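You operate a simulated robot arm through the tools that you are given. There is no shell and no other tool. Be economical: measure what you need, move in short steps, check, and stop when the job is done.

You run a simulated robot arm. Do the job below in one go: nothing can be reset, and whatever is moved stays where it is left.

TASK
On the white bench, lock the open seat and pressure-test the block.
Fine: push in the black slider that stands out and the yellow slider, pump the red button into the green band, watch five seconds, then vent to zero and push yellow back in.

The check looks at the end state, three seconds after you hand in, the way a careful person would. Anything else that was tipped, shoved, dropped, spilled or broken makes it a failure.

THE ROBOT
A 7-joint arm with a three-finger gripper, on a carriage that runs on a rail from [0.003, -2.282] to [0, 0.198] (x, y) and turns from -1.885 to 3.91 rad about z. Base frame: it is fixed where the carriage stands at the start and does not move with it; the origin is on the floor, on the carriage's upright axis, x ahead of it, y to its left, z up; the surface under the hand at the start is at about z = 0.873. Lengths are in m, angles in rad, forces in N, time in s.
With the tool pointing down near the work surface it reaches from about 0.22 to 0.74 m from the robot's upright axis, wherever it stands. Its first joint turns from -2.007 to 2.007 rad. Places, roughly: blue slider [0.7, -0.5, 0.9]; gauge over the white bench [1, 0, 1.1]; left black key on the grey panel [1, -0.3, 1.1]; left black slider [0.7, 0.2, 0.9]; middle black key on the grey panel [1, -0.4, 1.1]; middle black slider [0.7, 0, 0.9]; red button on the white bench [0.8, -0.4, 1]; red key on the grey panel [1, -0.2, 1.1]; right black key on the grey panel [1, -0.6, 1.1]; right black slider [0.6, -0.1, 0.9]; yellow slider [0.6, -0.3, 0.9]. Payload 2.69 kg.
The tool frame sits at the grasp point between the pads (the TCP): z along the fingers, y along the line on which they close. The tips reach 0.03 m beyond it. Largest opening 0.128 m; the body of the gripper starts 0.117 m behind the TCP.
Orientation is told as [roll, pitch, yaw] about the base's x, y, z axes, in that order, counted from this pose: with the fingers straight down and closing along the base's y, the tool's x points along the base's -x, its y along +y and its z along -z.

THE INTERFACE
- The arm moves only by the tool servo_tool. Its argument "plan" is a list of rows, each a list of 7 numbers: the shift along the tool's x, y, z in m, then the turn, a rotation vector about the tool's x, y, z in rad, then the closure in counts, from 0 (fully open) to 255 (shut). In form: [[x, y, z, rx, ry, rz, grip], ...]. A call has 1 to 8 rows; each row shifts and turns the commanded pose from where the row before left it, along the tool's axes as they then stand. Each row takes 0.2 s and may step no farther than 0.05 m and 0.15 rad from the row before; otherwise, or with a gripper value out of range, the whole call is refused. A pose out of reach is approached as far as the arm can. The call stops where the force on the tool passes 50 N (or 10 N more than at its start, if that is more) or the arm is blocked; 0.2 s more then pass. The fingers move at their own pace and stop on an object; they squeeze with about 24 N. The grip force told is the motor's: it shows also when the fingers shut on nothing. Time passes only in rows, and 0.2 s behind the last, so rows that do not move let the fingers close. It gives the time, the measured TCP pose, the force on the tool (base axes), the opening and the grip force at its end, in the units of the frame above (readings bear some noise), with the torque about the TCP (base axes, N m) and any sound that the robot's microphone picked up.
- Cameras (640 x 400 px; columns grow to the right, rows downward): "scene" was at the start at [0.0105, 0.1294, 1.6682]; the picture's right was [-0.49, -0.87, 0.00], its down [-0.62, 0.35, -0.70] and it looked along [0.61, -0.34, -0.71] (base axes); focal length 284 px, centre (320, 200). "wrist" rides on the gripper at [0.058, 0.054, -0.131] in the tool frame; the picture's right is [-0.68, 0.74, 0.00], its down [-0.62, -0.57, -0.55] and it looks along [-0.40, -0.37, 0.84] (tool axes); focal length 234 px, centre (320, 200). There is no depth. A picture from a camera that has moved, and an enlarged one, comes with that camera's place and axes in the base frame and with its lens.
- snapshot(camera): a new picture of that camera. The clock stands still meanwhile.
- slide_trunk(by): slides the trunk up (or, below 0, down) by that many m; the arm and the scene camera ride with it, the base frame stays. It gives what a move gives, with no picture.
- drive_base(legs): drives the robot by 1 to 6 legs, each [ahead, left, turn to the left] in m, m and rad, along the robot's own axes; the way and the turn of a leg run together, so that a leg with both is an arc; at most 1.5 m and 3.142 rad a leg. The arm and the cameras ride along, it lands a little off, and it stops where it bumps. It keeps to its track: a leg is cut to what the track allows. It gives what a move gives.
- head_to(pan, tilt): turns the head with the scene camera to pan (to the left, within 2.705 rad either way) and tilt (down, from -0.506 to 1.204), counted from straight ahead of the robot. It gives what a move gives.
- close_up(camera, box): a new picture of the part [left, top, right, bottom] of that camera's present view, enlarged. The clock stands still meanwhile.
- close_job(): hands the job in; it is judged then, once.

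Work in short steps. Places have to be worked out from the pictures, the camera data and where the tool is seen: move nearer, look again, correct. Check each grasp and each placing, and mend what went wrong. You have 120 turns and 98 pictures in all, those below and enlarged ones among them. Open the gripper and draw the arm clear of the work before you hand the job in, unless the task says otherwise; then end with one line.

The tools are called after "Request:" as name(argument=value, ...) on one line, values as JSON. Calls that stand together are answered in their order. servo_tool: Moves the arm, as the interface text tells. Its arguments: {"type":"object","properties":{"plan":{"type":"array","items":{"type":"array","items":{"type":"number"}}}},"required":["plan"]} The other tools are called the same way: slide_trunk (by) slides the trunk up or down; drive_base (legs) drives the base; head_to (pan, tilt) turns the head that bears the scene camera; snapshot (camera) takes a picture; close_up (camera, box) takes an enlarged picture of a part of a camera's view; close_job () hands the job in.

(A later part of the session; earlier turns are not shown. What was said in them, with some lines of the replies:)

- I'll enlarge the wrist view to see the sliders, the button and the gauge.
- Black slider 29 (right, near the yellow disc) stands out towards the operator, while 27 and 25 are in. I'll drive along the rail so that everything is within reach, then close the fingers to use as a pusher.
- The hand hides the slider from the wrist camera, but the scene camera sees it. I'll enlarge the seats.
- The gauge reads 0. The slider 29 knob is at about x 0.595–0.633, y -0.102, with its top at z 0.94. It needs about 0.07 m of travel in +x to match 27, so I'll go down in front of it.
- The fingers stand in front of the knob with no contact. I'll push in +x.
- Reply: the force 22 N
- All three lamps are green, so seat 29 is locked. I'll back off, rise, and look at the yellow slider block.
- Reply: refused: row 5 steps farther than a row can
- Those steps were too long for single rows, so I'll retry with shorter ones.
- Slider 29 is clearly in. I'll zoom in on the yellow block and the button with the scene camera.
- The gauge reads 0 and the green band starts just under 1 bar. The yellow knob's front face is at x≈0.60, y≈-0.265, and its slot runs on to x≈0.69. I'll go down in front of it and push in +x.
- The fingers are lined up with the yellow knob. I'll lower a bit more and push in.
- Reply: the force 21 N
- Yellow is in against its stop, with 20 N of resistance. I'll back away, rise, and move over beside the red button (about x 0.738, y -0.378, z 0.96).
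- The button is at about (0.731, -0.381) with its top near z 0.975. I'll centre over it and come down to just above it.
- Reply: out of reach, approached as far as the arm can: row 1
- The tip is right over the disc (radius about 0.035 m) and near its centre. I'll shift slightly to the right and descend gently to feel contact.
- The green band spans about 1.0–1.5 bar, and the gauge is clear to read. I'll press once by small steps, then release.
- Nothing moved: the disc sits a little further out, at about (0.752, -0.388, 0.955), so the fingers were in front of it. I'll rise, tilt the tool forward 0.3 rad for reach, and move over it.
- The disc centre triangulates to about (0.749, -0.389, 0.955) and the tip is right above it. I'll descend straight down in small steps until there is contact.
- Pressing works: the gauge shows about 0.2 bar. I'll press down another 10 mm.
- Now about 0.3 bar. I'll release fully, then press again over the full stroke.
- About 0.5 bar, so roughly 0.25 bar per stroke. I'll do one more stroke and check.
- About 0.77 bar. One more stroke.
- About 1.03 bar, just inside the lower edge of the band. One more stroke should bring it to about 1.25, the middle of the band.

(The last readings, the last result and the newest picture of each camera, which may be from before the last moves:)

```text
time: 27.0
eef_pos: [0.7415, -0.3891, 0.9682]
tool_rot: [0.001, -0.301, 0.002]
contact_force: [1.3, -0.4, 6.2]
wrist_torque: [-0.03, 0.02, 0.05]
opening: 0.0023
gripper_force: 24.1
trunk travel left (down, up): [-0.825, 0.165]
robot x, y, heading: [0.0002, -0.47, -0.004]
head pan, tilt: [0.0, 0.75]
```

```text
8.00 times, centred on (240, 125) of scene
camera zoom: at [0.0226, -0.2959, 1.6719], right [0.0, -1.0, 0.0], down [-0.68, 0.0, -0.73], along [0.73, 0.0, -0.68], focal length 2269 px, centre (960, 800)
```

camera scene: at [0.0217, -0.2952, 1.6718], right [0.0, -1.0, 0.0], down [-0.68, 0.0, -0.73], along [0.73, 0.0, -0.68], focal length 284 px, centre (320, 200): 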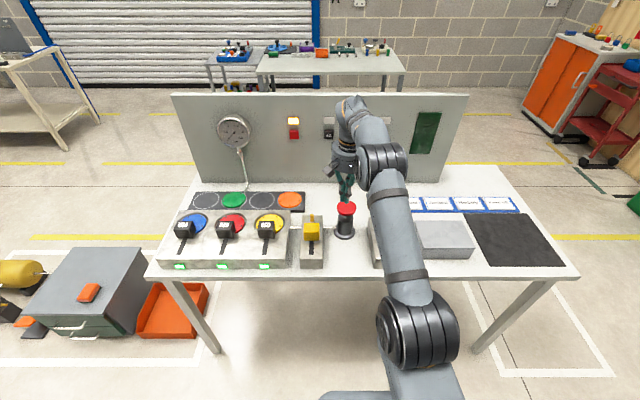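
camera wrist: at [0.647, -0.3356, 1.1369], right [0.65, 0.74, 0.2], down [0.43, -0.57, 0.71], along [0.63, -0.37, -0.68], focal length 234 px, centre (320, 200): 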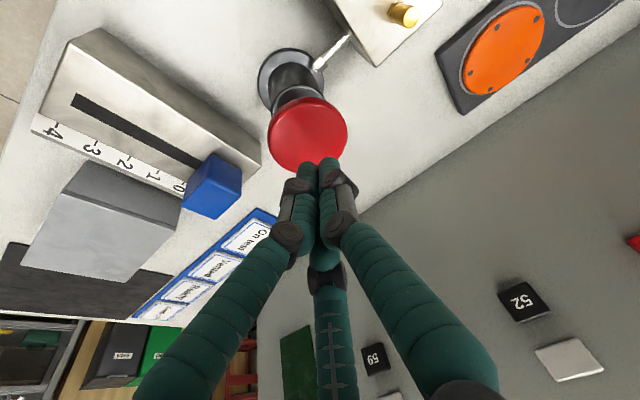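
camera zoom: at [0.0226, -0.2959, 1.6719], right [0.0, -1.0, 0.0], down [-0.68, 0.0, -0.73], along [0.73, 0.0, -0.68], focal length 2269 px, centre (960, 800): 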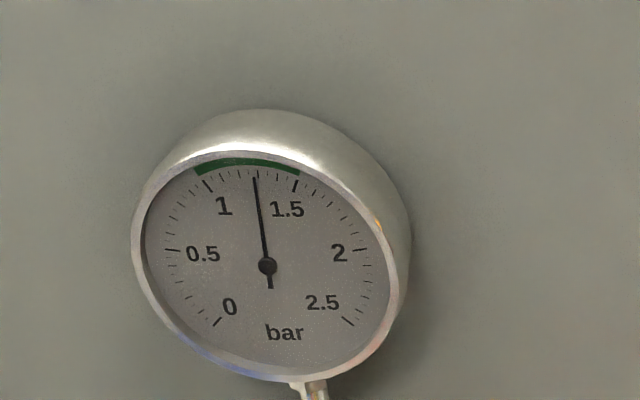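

1.27 bar, mid-band. I'll lift off the button and watch for at least five seconds (1.6 s + 1.8 s + 1.8 s + 0.8 s).

Request:
servo_tool(plan=[[-0.0044, 0, -0.0143, 0, 0, 0, 255], [-0.0059, 0, -0.0191, 0, 0, 0, 255], [-0.0059, 0, -0.0191, 0, 0, 0, 255], [0, 0, 0, 0, 0, 0, 255], [0, 0, 0, 0, 0, 0, 255], [0, 0, 0, 0, 0, 0, 255], [0, 0, 0, 0, 0, 0, 255], [0, 0, 0, 0, 0, 0, 255]])

Request:
close_up(camera="scene", box=[200, 100, 280, 150])

Request:
servo_tool(plan=[[0, 0, 0, 0, 0, 0, 255], [0, 0, 0, 0, 0, 0, 255], [0, 0, 0, 0, 0, 0, 255], [0, 0, 0, 0, 0, 0, 255], [0, 0, 0, 0, 0, 0, 255], [0, 0, 0, 0, 0, 0, 255], [0, 0, 0, 0, 0, 0, 255], [0, 0, 0, 0, 0, 0, 255]])

Request:
servo_tool(plan=[[0, 0, 0, 0, 0, 0, 255], [0, 0, 0, 0, 0, 0, 255], [0, 0, 0, 0, 0, 0, 255], [0, 0, 0, 0, 0, 0, 255], [0, 0, 0, 0, 0, 0, 255], [0, 0, 0, 0, 0, 0, 255], [0, 0, 0, 0, 0, 0, 255], [0, 0, 0, 0, 0, 0, 255]])

Request:
servo_tool(plan=[[0, 0, 0, 0, 0, 0, 255], [0, 0, 0, 0, 0, 0, 255], [0, 0, 0, 0, 0, 0, 255], [0, 0, 0, 0, 0, 0, 255], [0, 0, 0, 0, 0, 0, 255], [0, 0, 0, 0, 0, 0, 255]])

Request:
close_up(camera="scene", box=[200, 100, 280, 150])

Request:
snapshot(camera="scene")

```text
time: 28.8
eef_pos: [0.7426, -0.3887, 1.0221]
tool_rot: [-0.001, -0.299, 0.001]
contact_force: [0.2, 0.6, 0.4]
wrist_torque: [-0.04, 0.0, -0.03]
opening: 0.002
gripper_force: 24.1
trunk travel left (down, up): [-0.825, 0.165]
robot x, y, heading: [-0.0004, -0.4622, 0.004]
head pan, tilt: [0.0, 0.75]
```

```text
8.00 times, centred on (240, 125) of scene
camera zoom: at [0.0234, -0.2959, 1.6718], right [0.0, -1.0, 0.0], down [-0.68, 0.0, -0.73], along [0.73, 0.0, -0.68], focal length 2269 px, centre (960, 800)
```

zoom: 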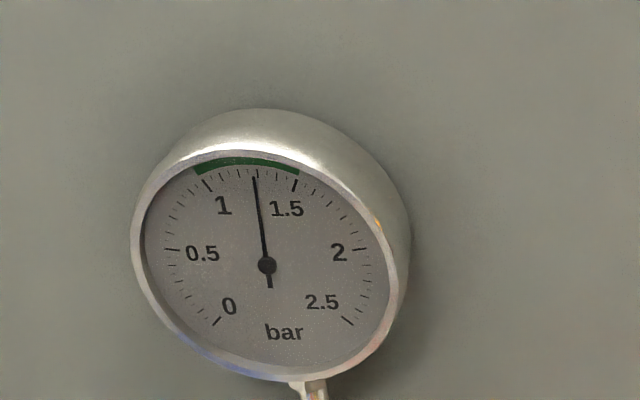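

```text
time: 30.6
eef_pos: [0.7418, -0.3888, 1.0229]
tool_rot: [-0.002, -0.3, 0.002]
contact_force: [-0.7, -0.3, 0.0]
wrist_torque: [-0.01, 0.0, -0.01]
opening: 0.0021
gripper_force: 23.8
trunk travel left (down, up): [-0.825, 0.165]
robot x, y, heading: [-0.001, -0.4646, 0.001]
head pan, tilt: [0.0, 0.75]
```

```text
time: 32.4
eef_pos: [0.7408, -0.3896, 1.0234]
tool_rot: [-0.001, -0.301, 0.001]
contact_force: [0.2, -0.2, 0.2]
wrist_torque: [0.0, -0.04, -0.01]
opening: 0.0023
gripper_force: 23.9
trunk travel left (down, up): [-0.825, 0.165]
robot x, y, heading: [0.0072, -0.4653, 0.002]
head pan, tilt: [0.0, 0.75]
```

```text
time: 33.8
eef_pos: [0.7415, -0.3893, 1.0221]
tool_rot: [0.0, -0.299, 0.002]
contact_force: [0.5, 0.3, -0.4]
wrist_torque: [0.01, -0.01, 0.01]
opening: 0.0022
gripper_force: 23.6
trunk travel left (down, up): [-0.825, 0.165]
robot x, y, heading: [0.0001, -0.4646, -0.0]
head pan, tilt: [0.0, 0.75]
```

```text
8.00 times, centred on (240, 125) of scene
camera zoom: at [0.0234, -0.2959, 1.6718], right [0.0, -1.0, 0.0], down [-0.68, 0.0, -0.73], along [0.73, 0.0, -0.68], focal length 2269 px, centre (960, 800)
```

zoom: 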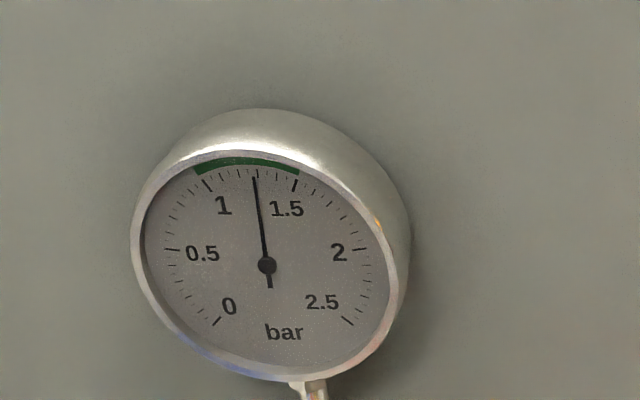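

```text
57 pictures are left
camera scene: at [0.0234, -0.2959, 1.6718], right [0.0, -1.0, 0.0], down [-0.68, 0.0, -0.73], along [0.73, 0.0, -0.68], focal length 284 px, centre (320, 200)
```

scene: 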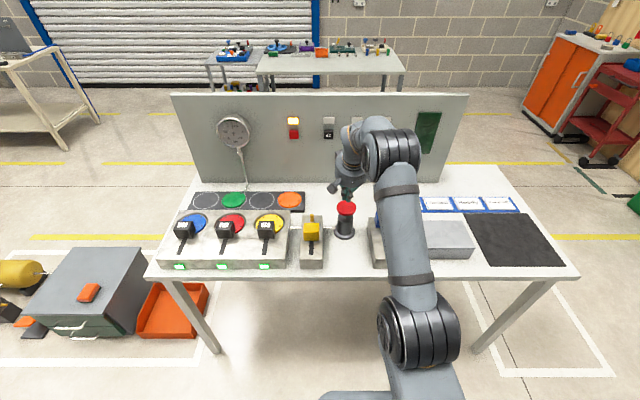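

Pressure held at 1.27 bar for over 6 s with no drop. To vent I'll grip the yellow knob (now centred at about x 0.667, y -0.265) and pull it out: rise, level the tool, open to 0.09 m, and go above it.

Request:
servo_tool(plan=[[-0.01, 0, -0.045, 0, 0, 0, 255], [0.03, 0, -0.01, 0, 0.15, 0, 255], [0.02, 0, 0, 0, 0.15, 0, 255], [0.025, 0.035, 0, 0, 0, 0, 76], [0, 0.045, 0, 0, 0, 0, 76], [0, 0.044, 0, 0, 0, 0, 76], [0, 0, 0, 0, 0, 0, 76]])

Request:
snapshot(camera="wrist")

Request:
close_up(camera="scene", box=[240, 150, 400, 290])

```text
time: 35.4
eef_pos: [0.663, -0.2673, 1.0663]
tool_rot: [0.0, 0.0, 0.0]
contact_force: [1.0, -1.1, -0.3]
wrist_torque: [0.06, 0.0, 0.01]
opening: 0.0741
gripper_force: 0.1
trunk travel left (down, up): [-0.825, 0.165]
robot x, y, heading: [0.0037, -0.4648, -0.002]
head pan, tilt: [0.0, 0.75]
```

```text
56 pictures are left
camera wrist: at [0.6047, -0.2143, 1.198], right [0.68, 0.74, 0.0], down [0.62, -0.57, 0.55], along [0.4, -0.37, -0.84], focal length 234 px, centre (320, 200)
```

wrist: 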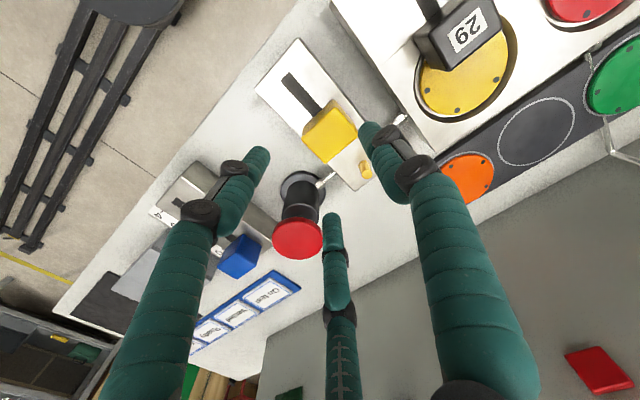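

```text
2.86 times, centred on (320, 220) of scene
camera zoom: at [0.0241, -0.2976, 1.672], right [0.0, -1.0, 0.0], down [-0.68, 0.0, -0.73], along [0.73, 0.0, -0.68], focal length 810 px, centre (320, 143)
```

zoom: 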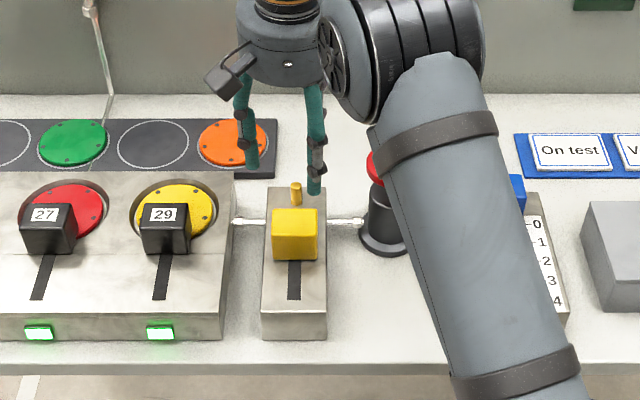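

The visible hand has three fingers arranged around the TCP (one on +y, two on -y). The knob centre is at about (0.674, -0.266) and the small peg behind it is clear at x≈0.757. I'll centre over the knob and descend with the fingers open.

Request:
servo_tool(plan=[[-0.01, 0.001, 0, 0, 0, 0, 76], [0, 0, 0.04, 0, 0, 0, 76], [0, 0, 0.03, 0, 0, 0, 76], [0, 0, 0, 0, 0, 0, 76]])

Request:
snapshot(camera="wrist")

Request:
close_up(camera="scene", box=[240, 150, 400, 290])

```text
time: 36.4
eef_pos: [0.6718, -0.2643, 0.9957]
tool_rot: [0.0, -0.001, 0.001]
contact_force: [-0.3, -0.4, 0.1]
wrist_torque: [0.0, 0.01, -0.01]
opening: 0.0897
gripper_force: 0.1
trunk travel left (down, up): [-0.825, 0.165]
robot x, y, heading: [0.0017, -0.4671, -0.003]
head pan, tilt: [0.0, 0.75]
```

```text
54 pictures are left
camera wrist: at [0.6135, -0.2106, 1.1273], right [0.68, 0.74, 0.0], down [0.62, -0.56, 0.55], along [0.4, -0.37, -0.84], focal length 234 px, centre (320, 200)
```

wrist: 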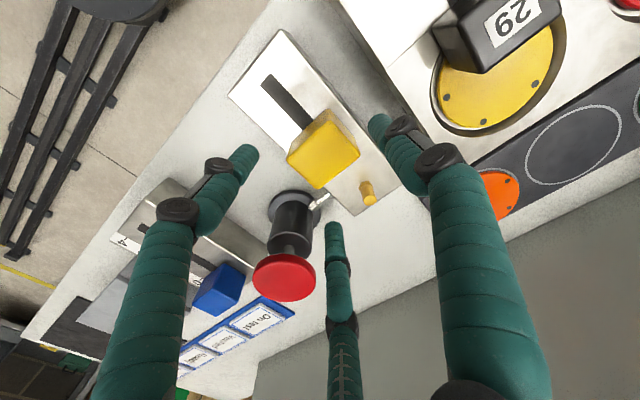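

```text
2.86 times, centred on (320, 220) of scene
camera zoom: at [0.0229, -0.2961, 1.6719], right [0.0, -1.0, 0.0], down [-0.68, 0.0, -0.73], along [0.73, 0.0, -0.68], focal length 810 px, centre (320, 143)
```

zoom: 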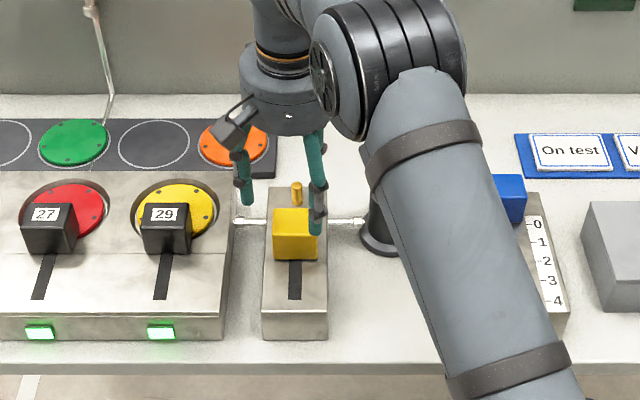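

The knob is centred among the fingers. I'll descend the rest of the way and close.

Request:
servo_tool(plan=[[0, 0, 0.03, 0, 0, 0, 76], [0, 0, 0.025, 0, 0, 0, 76], [0, 0, 0, 0, 0, 0, 160], [0, 0, 0, 0, 0, 0, 255], [0, 0, 0, 0, 0, 0, 255], [0, 0, 0, 0, 0, 0, 255], [0, 0, 0, 0, 0, 0, 255]])

Request:
snapshot(camera="wrist")

Request:
close_up(camera="scene", box=[240, 150, 400, 290])

```text
time: 38.0
eef_pos: [0.6726, -0.2654, 0.9409]
tool_rot: [0.001, -0.001, -0.001]
contact_force: [1.7, -3.9, -0.5]
wrist_torque: [0.06, -0.11, -0.02]
opening: 0.0533
gripper_force: 37.9
trunk travel left (down, up): [-0.825, 0.165]
robot x, y, heading: [0.0005, -0.4681, 0.007]
head pan, tilt: [0.0, 0.75]
```

```text
52 pictures are left
camera wrist: at [0.6138, -0.211, 1.0724], right [0.68, 0.74, 0.0], down [0.62, -0.57, 0.55], along [0.4, -0.37, -0.84], focal length 234 px, centre (320, 200)
```

wrist: 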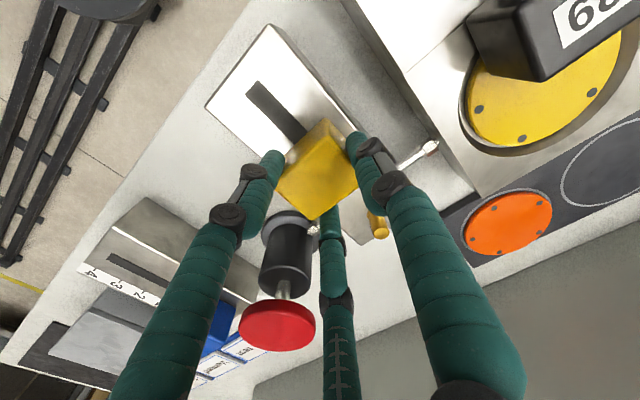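

```text
2.86 times, centred on (320, 220) of scene
camera zoom: at [0.0237, -0.2967, 1.6719], right [0.0, -1.0, 0.0], down [-0.68, 0.0, -0.73], along [0.73, 0.0, -0.68], focal length 810 px, centre (320, 143)
```

zoom: 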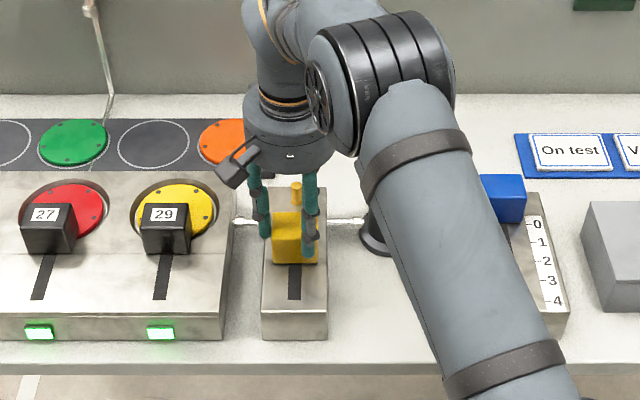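

Firm grip at 0.053 m. I'll pull the knob out along -x in small steps.

Request:
servo_tool(plan=[[0.01, 0, 0, 0, 0, 0, 255], [0.01, 0, 0, 0, 0, 0, 255], [0.01, 0, 0, 0, 0, 0, 255], [0.01, 0, 0, 0, 0, 0, 255], [0, 0, 0, 0, 0, 0, 255]])

Request:
close_up(camera="scene", box=[200, 100, 280, 150])

Request:
close_up(camera="scene", box=[240, 150, 400, 290])

```text
time: 39.2
eef_pos: [0.6305, -0.2637, 0.9409]
tool_rot: [0.0, 0.003, 0.002]
contact_force: [-0.2, -2.9, 0.3]
wrist_torque: [0.07, -0.35, 0.14]
opening: 0.0533
gripper_force: 44.6
trunk travel left (down, up): [-0.825, 0.165]
robot x, y, heading: [-0.0002, -0.4652, 0.003]
head pan, tilt: [0.0, 0.75]
```

```text
8.00 times, centred on (240, 125) of scene
camera zoom: at [0.0233, -0.2965, 1.6719], right [0.0, -1.0, 0.0], down [-0.68, 0.0, -0.73], along [0.73, 0.0, -0.68], focal length 2269 px, centre (960, 800)
```

zoom: 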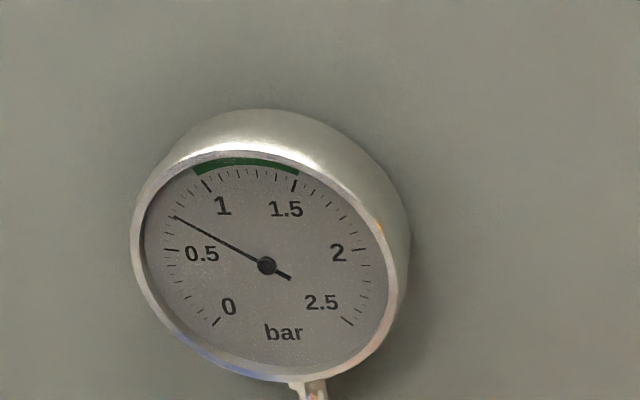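

```text
2.86 times, centred on (320, 220) of scene
camera zoom: at [0.0233, -0.2965, 1.6719], right [0.0, -1.0, 0.0], down [-0.68, 0.0, -0.73], along [0.73, 0.0, -0.68], focal length 810 px, centre (320, 143)
```

zoom: 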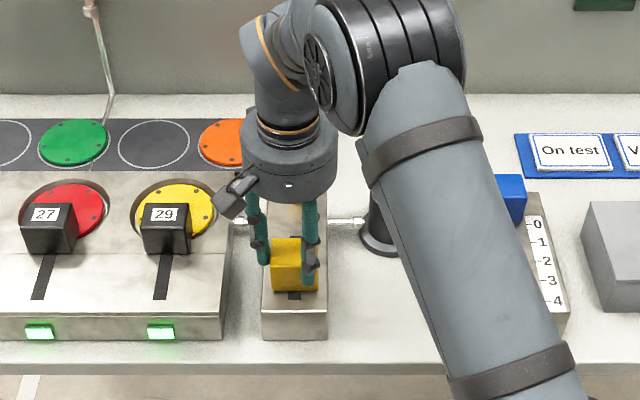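

The gauge is falling (about 0.7 bar). I'll hold the knob here until it reads zero.

Request:
servo_tool(plan=[[0, 0, 0, 0, 0, 0, 255], [0, 0, 0, 0, 0, 0, 255], [0, 0, 0, 0, 0, 0, 255], [0, 0, 0, 0, 0, 0, 255], [0, 0, 0, 0, 0, 0, 255], [0, 0, 0, 0, 0, 0, 255], [0, 0, 0, 0, 0, 0, 255], [0, 0, 0, 0, 0, 0, 255]])

Request:
servo_tool(plan=[[0, 0, 0, 0, 0, 0, 255], [0, 0, 0, 0, 0, 0, 255], [0, 0, 0, 0, 0, 0, 255], [0, 0, 0, 0, 0, 0, 255], [0, 0, 0, 0, 0, 0, 255], [0, 0, 0, 0, 0, 0, 255], [0, 0, 0, 0, 0, 0, 255], [0, 0, 0, 0, 0, 0, 255]])

Request:
close_up(camera="scene", box=[200, 100, 280, 150])

```text
time: 41.0
eef_pos: [0.6302, -0.264, 0.9421]
tool_rot: [0.001, -0.001, 0.001]
contact_force: [-3.0, -1.3, -3.6]
wrist_torque: [0.01, 0.28, -0.06]
opening: 0.0535
gripper_force: 44.9
trunk travel left (down, up): [-0.825, 0.165]
robot x, y, heading: [-0.0011, -0.466, -0.002]
head pan, tilt: [0.0, 0.75]
```

```text
time: 42.8
eef_pos: [0.6306, -0.2652, 0.9395]
tool_rot: [0.0, -0.001, 0.003]
contact_force: [-2.8, -0.7, -3.8]
wrist_torque: [0.11, 0.07, -0.03]
opening: 0.0531
gripper_force: 44.9
trunk travel left (down, up): [-0.825, 0.165]
robot x, y, heading: [-0.0031, -0.4665, -0.001]
head pan, tilt: [0.0, 0.75]
```

```text
8.00 times, centred on (240, 125) of scene
camera zoom: at [0.0235, -0.296, 1.6718], right [0.0, -1.0, 0.0], down [-0.68, 0.0, -0.73], along [0.73, 0.0, -0.68], focal length 2269 px, centre (960, 800)
```

zoom: 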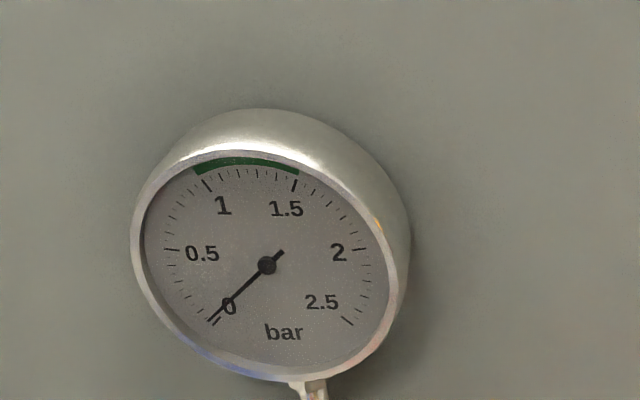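

Almost zero, about 0.02 bar left. I'll hold a bit longer.

Request:
servo_tool(plan=[[0, 0, 0, 0, 0, 0, 255], [0, 0, 0, 0, 0, 0, 255], [0, 0, 0, 0, 0, 0, 255], [0, 0, 0, 0, 0, 0, 255], [0, 0, 0, 0, 0, 0, 255], [0, 0, 0, 0, 0, 0, 255], [0, 0, 0, 0, 0, 0, 255], [0, 0, 0, 0, 0, 0, 255]])

Request:
servo_tool(plan=[[0, 0, 0, 0, 0, 0, 255], [0, 0, 0, 0, 0, 0, 255], [0, 0, 0, 0, 0, 0, 255], [0, 0, 0, 0, 0, 0, 255], [0, 0, 0, 0, 0, 0, 255], [0, 0, 0, 0, 0, 0, 255], [0, 0, 0, 0, 0, 0, 255], [0, 0, 0, 0, 0, 0, 255]])

Request:
servo_tool(plan=[[0, 0, 0, 0, 0, 0, 255], [0, 0, 0, 0, 0, 0, 255], [0, 0, 0, 0, 0, 0, 255], [0, 0, 0, 0, 0, 0, 255], [0, 0, 0, 0, 0, 0, 255], [0, 0, 0, 0, 0, 0, 255], [0, 0, 0, 0, 0, 0, 255], [0, 0, 0, 0, 0, 0, 255]])

Request:
close_up(camera="scene", box=[200, 100, 280, 150])

```text
time: 44.6
eef_pos: [0.6318, -0.264, 0.9399]
tool_rot: [0.001, -0.001, 0.002]
contact_force: [-1.6, -1.8, -2.1]
wrist_torque: [0.02, 0.02, 0.02]
opening: 0.0533
gripper_force: 45.4
trunk travel left (down, up): [-0.825, 0.165]
robot x, y, heading: [0.0017, -0.4663, -0.003]
head pan, tilt: [0.0, 0.75]
```

```text
time: 46.4
eef_pos: [0.6303, -0.264, 0.9407]
tool_rot: [0.001, 0.0, 0.002]
contact_force: [0.1, 0.3, -1.3]
wrist_torque: [0.03, -0.01, 0.0]
opening: 0.0533
gripper_force: 45.1
trunk travel left (down, up): [-0.825, 0.165]
robot x, y, heading: [0.0015, -0.462, 0.001]
head pan, tilt: [0.0, 0.75]
```

```text
time: 48.2
eef_pos: [0.6312, -0.2644, 0.9399]
tool_rot: [-0.001, 0.0, 0.001]
contact_force: [0.4, -1.0, -0.1]
wrist_torque: [0.02, -0.01, 0.03]
opening: 0.0527
gripper_force: 45.1
trunk travel left (down, up): [-0.825, 0.165]
robot x, y, heading: [0.0026, -0.4614, 0.001]
head pan, tilt: [0.0, 0.75]
```

```text
8.00 times, centred on (240, 125) of scene
camera zoom: at [0.0236, -0.296, 1.6718], right [0.0, -1.0, 0.0], down [-0.68, 0.0, -0.73], along [0.73, 0.0, -0.68], focal length 2269 px, centre (960, 800)
```

zoom: 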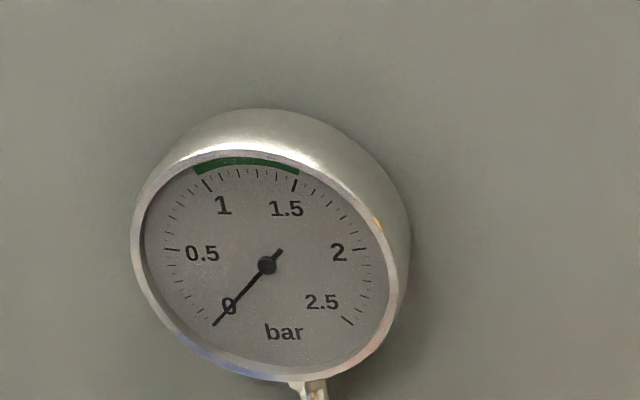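

The gauge is at zero. I'll push the yellow knob back in with the same grip, to just past where it was.

Request:
servo_tool(plan=[[-0.01, 0, 0, 0, 0, 0, 255], [-0.01, 0, 0, 0, 0, 0, 255], [-0.01, 0, 0, 0, 0, 0, 255], [-0.01, 0, 0, 0, 0, 0, 255], [-0.005, 0, 0, 0, 0, 0, 255], [0, 0, 0, 0, 0, 0, 255]])

Request:
close_up(camera="scene", box=[240, 150, 400, 290])

```text
time: 49.6
eef_pos: [0.6757, -0.2643, 0.9419]
tool_rot: [0.0, 0.0, 0.003]
contact_force: [-1.3, -1.8, -5.3]
wrist_torque: [-0.02, 0.07, -0.18]
opening: 0.0529
gripper_force: 45.6
trunk travel left (down, up): [-0.825, 0.165]
robot x, y, heading: [0.0069, -0.4649, -0.002]
head pan, tilt: [0.0, 0.75]
```

```text
2.86 times, centred on (320, 220) of scene
camera zoom: at [0.0239, -0.2959, 1.6718], right [0.0, -1.0, 0.0], down [-0.68, 0.0, -0.73], along [0.73, 0.0, -0.68], focal length 810 px, centre (320, 143)
```

zoom: 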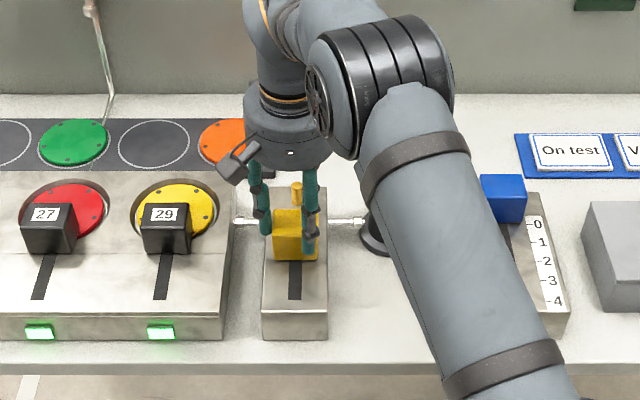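

The knob is back at its in position, 3 mm past where I gripped it. I'll open and rise straight up.

Request:
servo_tool(plan=[[0, 0, 0, 0, 0, 0, 120], [0, 0, 0, 0, 0, 0, 76], [0, 0, 0, 0, 0, 0, 76], [0, 0, 0, 0, 0, 0, 76], [0, 0, -0.04, 0, 0, 0, 76], [0, 0, -0.05, 0, 0, 0, 76], [0, 0, -0.05, 0, 0, 0, 76], [0, 0, 0, 0, 0, 0, 76]])

Request:
close_up(camera="scene", box=[240, 150, 400, 290])

Request:
snapshot(camera="wrist")

```text
time: 51.4
eef_pos: [0.6753, -0.266, 1.0824]
tool_rot: [0.002, 0.001, 0.002]
contact_force: [0.7, -0.1, -0.8]
wrist_torque: [-0.03, 0.03, -0.02]
opening: 0.0898
gripper_force: 0.0
trunk travel left (down, up): [-0.825, 0.165]
robot x, y, heading: [-0.0014, -0.4659, -0.002]
head pan, tilt: [0.0, 0.75]
```

```text
2.86 times, centred on (320, 220) of scene
camera zoom: at [0.0241, -0.2957, 1.6718], right [0.0, -1.0, 0.0], down [-0.68, 0.0, -0.73], along [0.73, 0.0, -0.68], focal length 810 px, centre (320, 143)
```

zoom: 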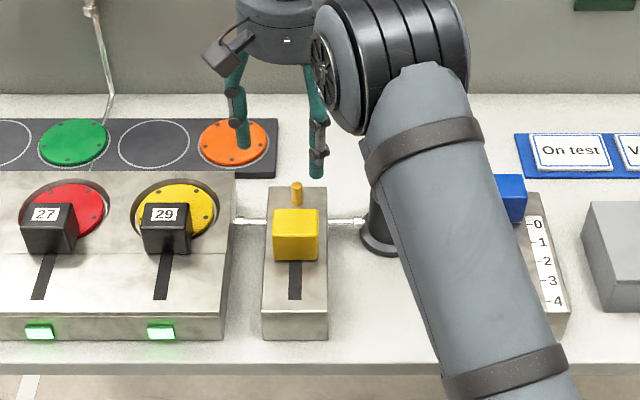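

```text
44 pictures are left
camera wrist: at [0.6177, -0.2115, 1.2142], right [0.68, 0.74, 0.0], down [0.62, -0.56, 0.55], along [0.4, -0.37, -0.84], focal length 234 px, centre (320, 200)
```

wrist: 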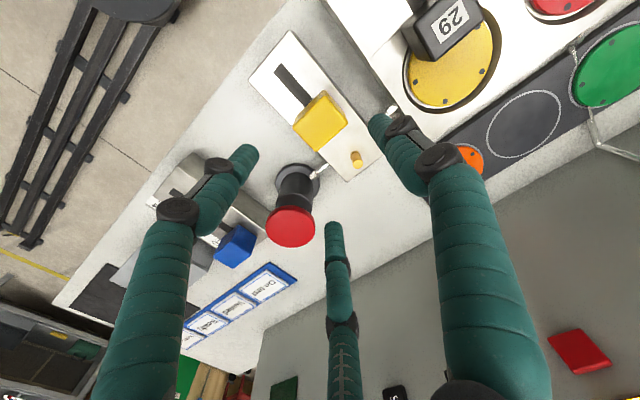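

The yellow knob is exactly where it was when fully in. I'll draw the arm clear, open fully, and take a final look.

Request:
servo_tool(plan=[[0.03, 0, -0.04, 0, 0, 0, 0], [0.03, 0, -0.04, 0, 0, 0, 0], [0.04, 0, -0.03, 0, 0, 0, 0], [0.04, 0, 0, 0, 0, 0, 0], [0, 0, 0, 0, 0, 0, 0]])

Request:
drive_base(legs=[[0, -0.35, 0]])

Request:
snapshot(camera="scene")

Request:
close_up(camera="scene", box=[80, 90, 320, 290])

```text
time: 52.6
eef_pos: [0.5359, -0.266, 1.1909]
tool_rot: [0.0, 0.001, 0.002]
contact_force: [0.5, -0.2, -0.1]
wrist_torque: [0.03, 0.04, -0.02]
opening: 0.1279
gripper_force: 0.1
trunk travel left (down, up): [-0.825, 0.165]
robot x, y, heading: [0.0035, -0.4663, -0.002]
head pan, tilt: [0.0, 0.75]
```

```text
time: 54.9
eef_pos: [0.5373, -0.6156, 1.192]
tool_rot: [0.002, 0.001, -0.002]
contact_force: [0.1, 0.3, -0.3]
wrist_torque: [-0.01, -0.02, -0.01]
opening: 0.1277
gripper_force: 0.1
trunk travel left (down, up): [-0.825, 0.165]
robot x, y, heading: [0.002, -0.8144, 0.003]
head pan, tilt: [0.0, 0.75]
```

```text
43 pictures are left
camera scene: at [0.0242, -0.6456, 1.6719], right [0.0, -1.0, 0.0], down [-0.68, 0.0, -0.73], along [0.73, 0.0, -0.68], focal length 284 px, centre (320, 200)
```

scene: 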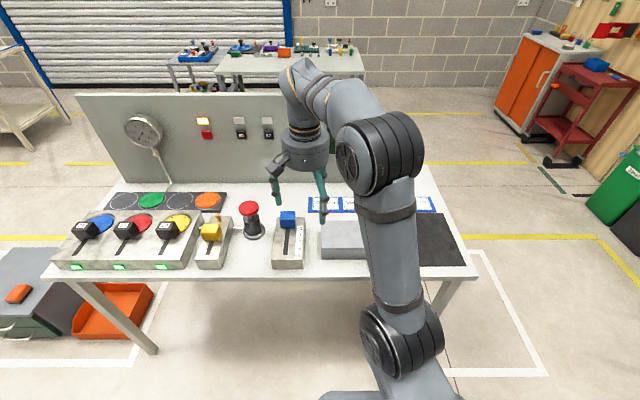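

```text
2.00 times, centred on (200, 190) of scene
camera zoom: at [0.0242, -0.6456, 1.6719], right [0.0, -1.0, 0.0], down [-0.68, 0.0, -0.73], along [0.73, 0.0, -0.68], focal length 567 px, centre (560, 220)
```

zoom: 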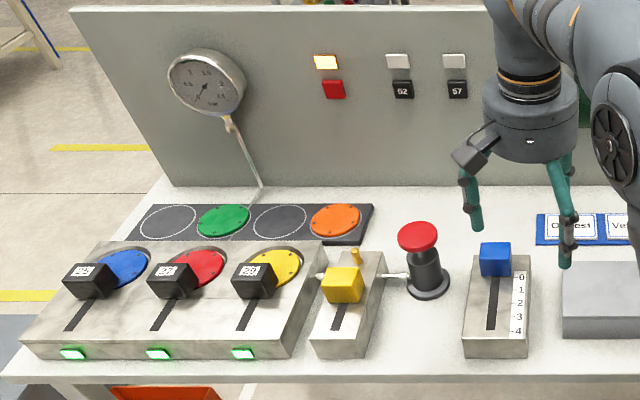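

Everything is in order: three green lamps, yellow slider in, gauge at zero, button up, and nothing else disturbed. I'm handing in.

Request:
close_job()

```text
The job is handed in.
```

The open seat (29) is locked, and the block held about 1.27 bar for over 6 s with no drop; it is now vented to zero with the yellow slider pushed back in.
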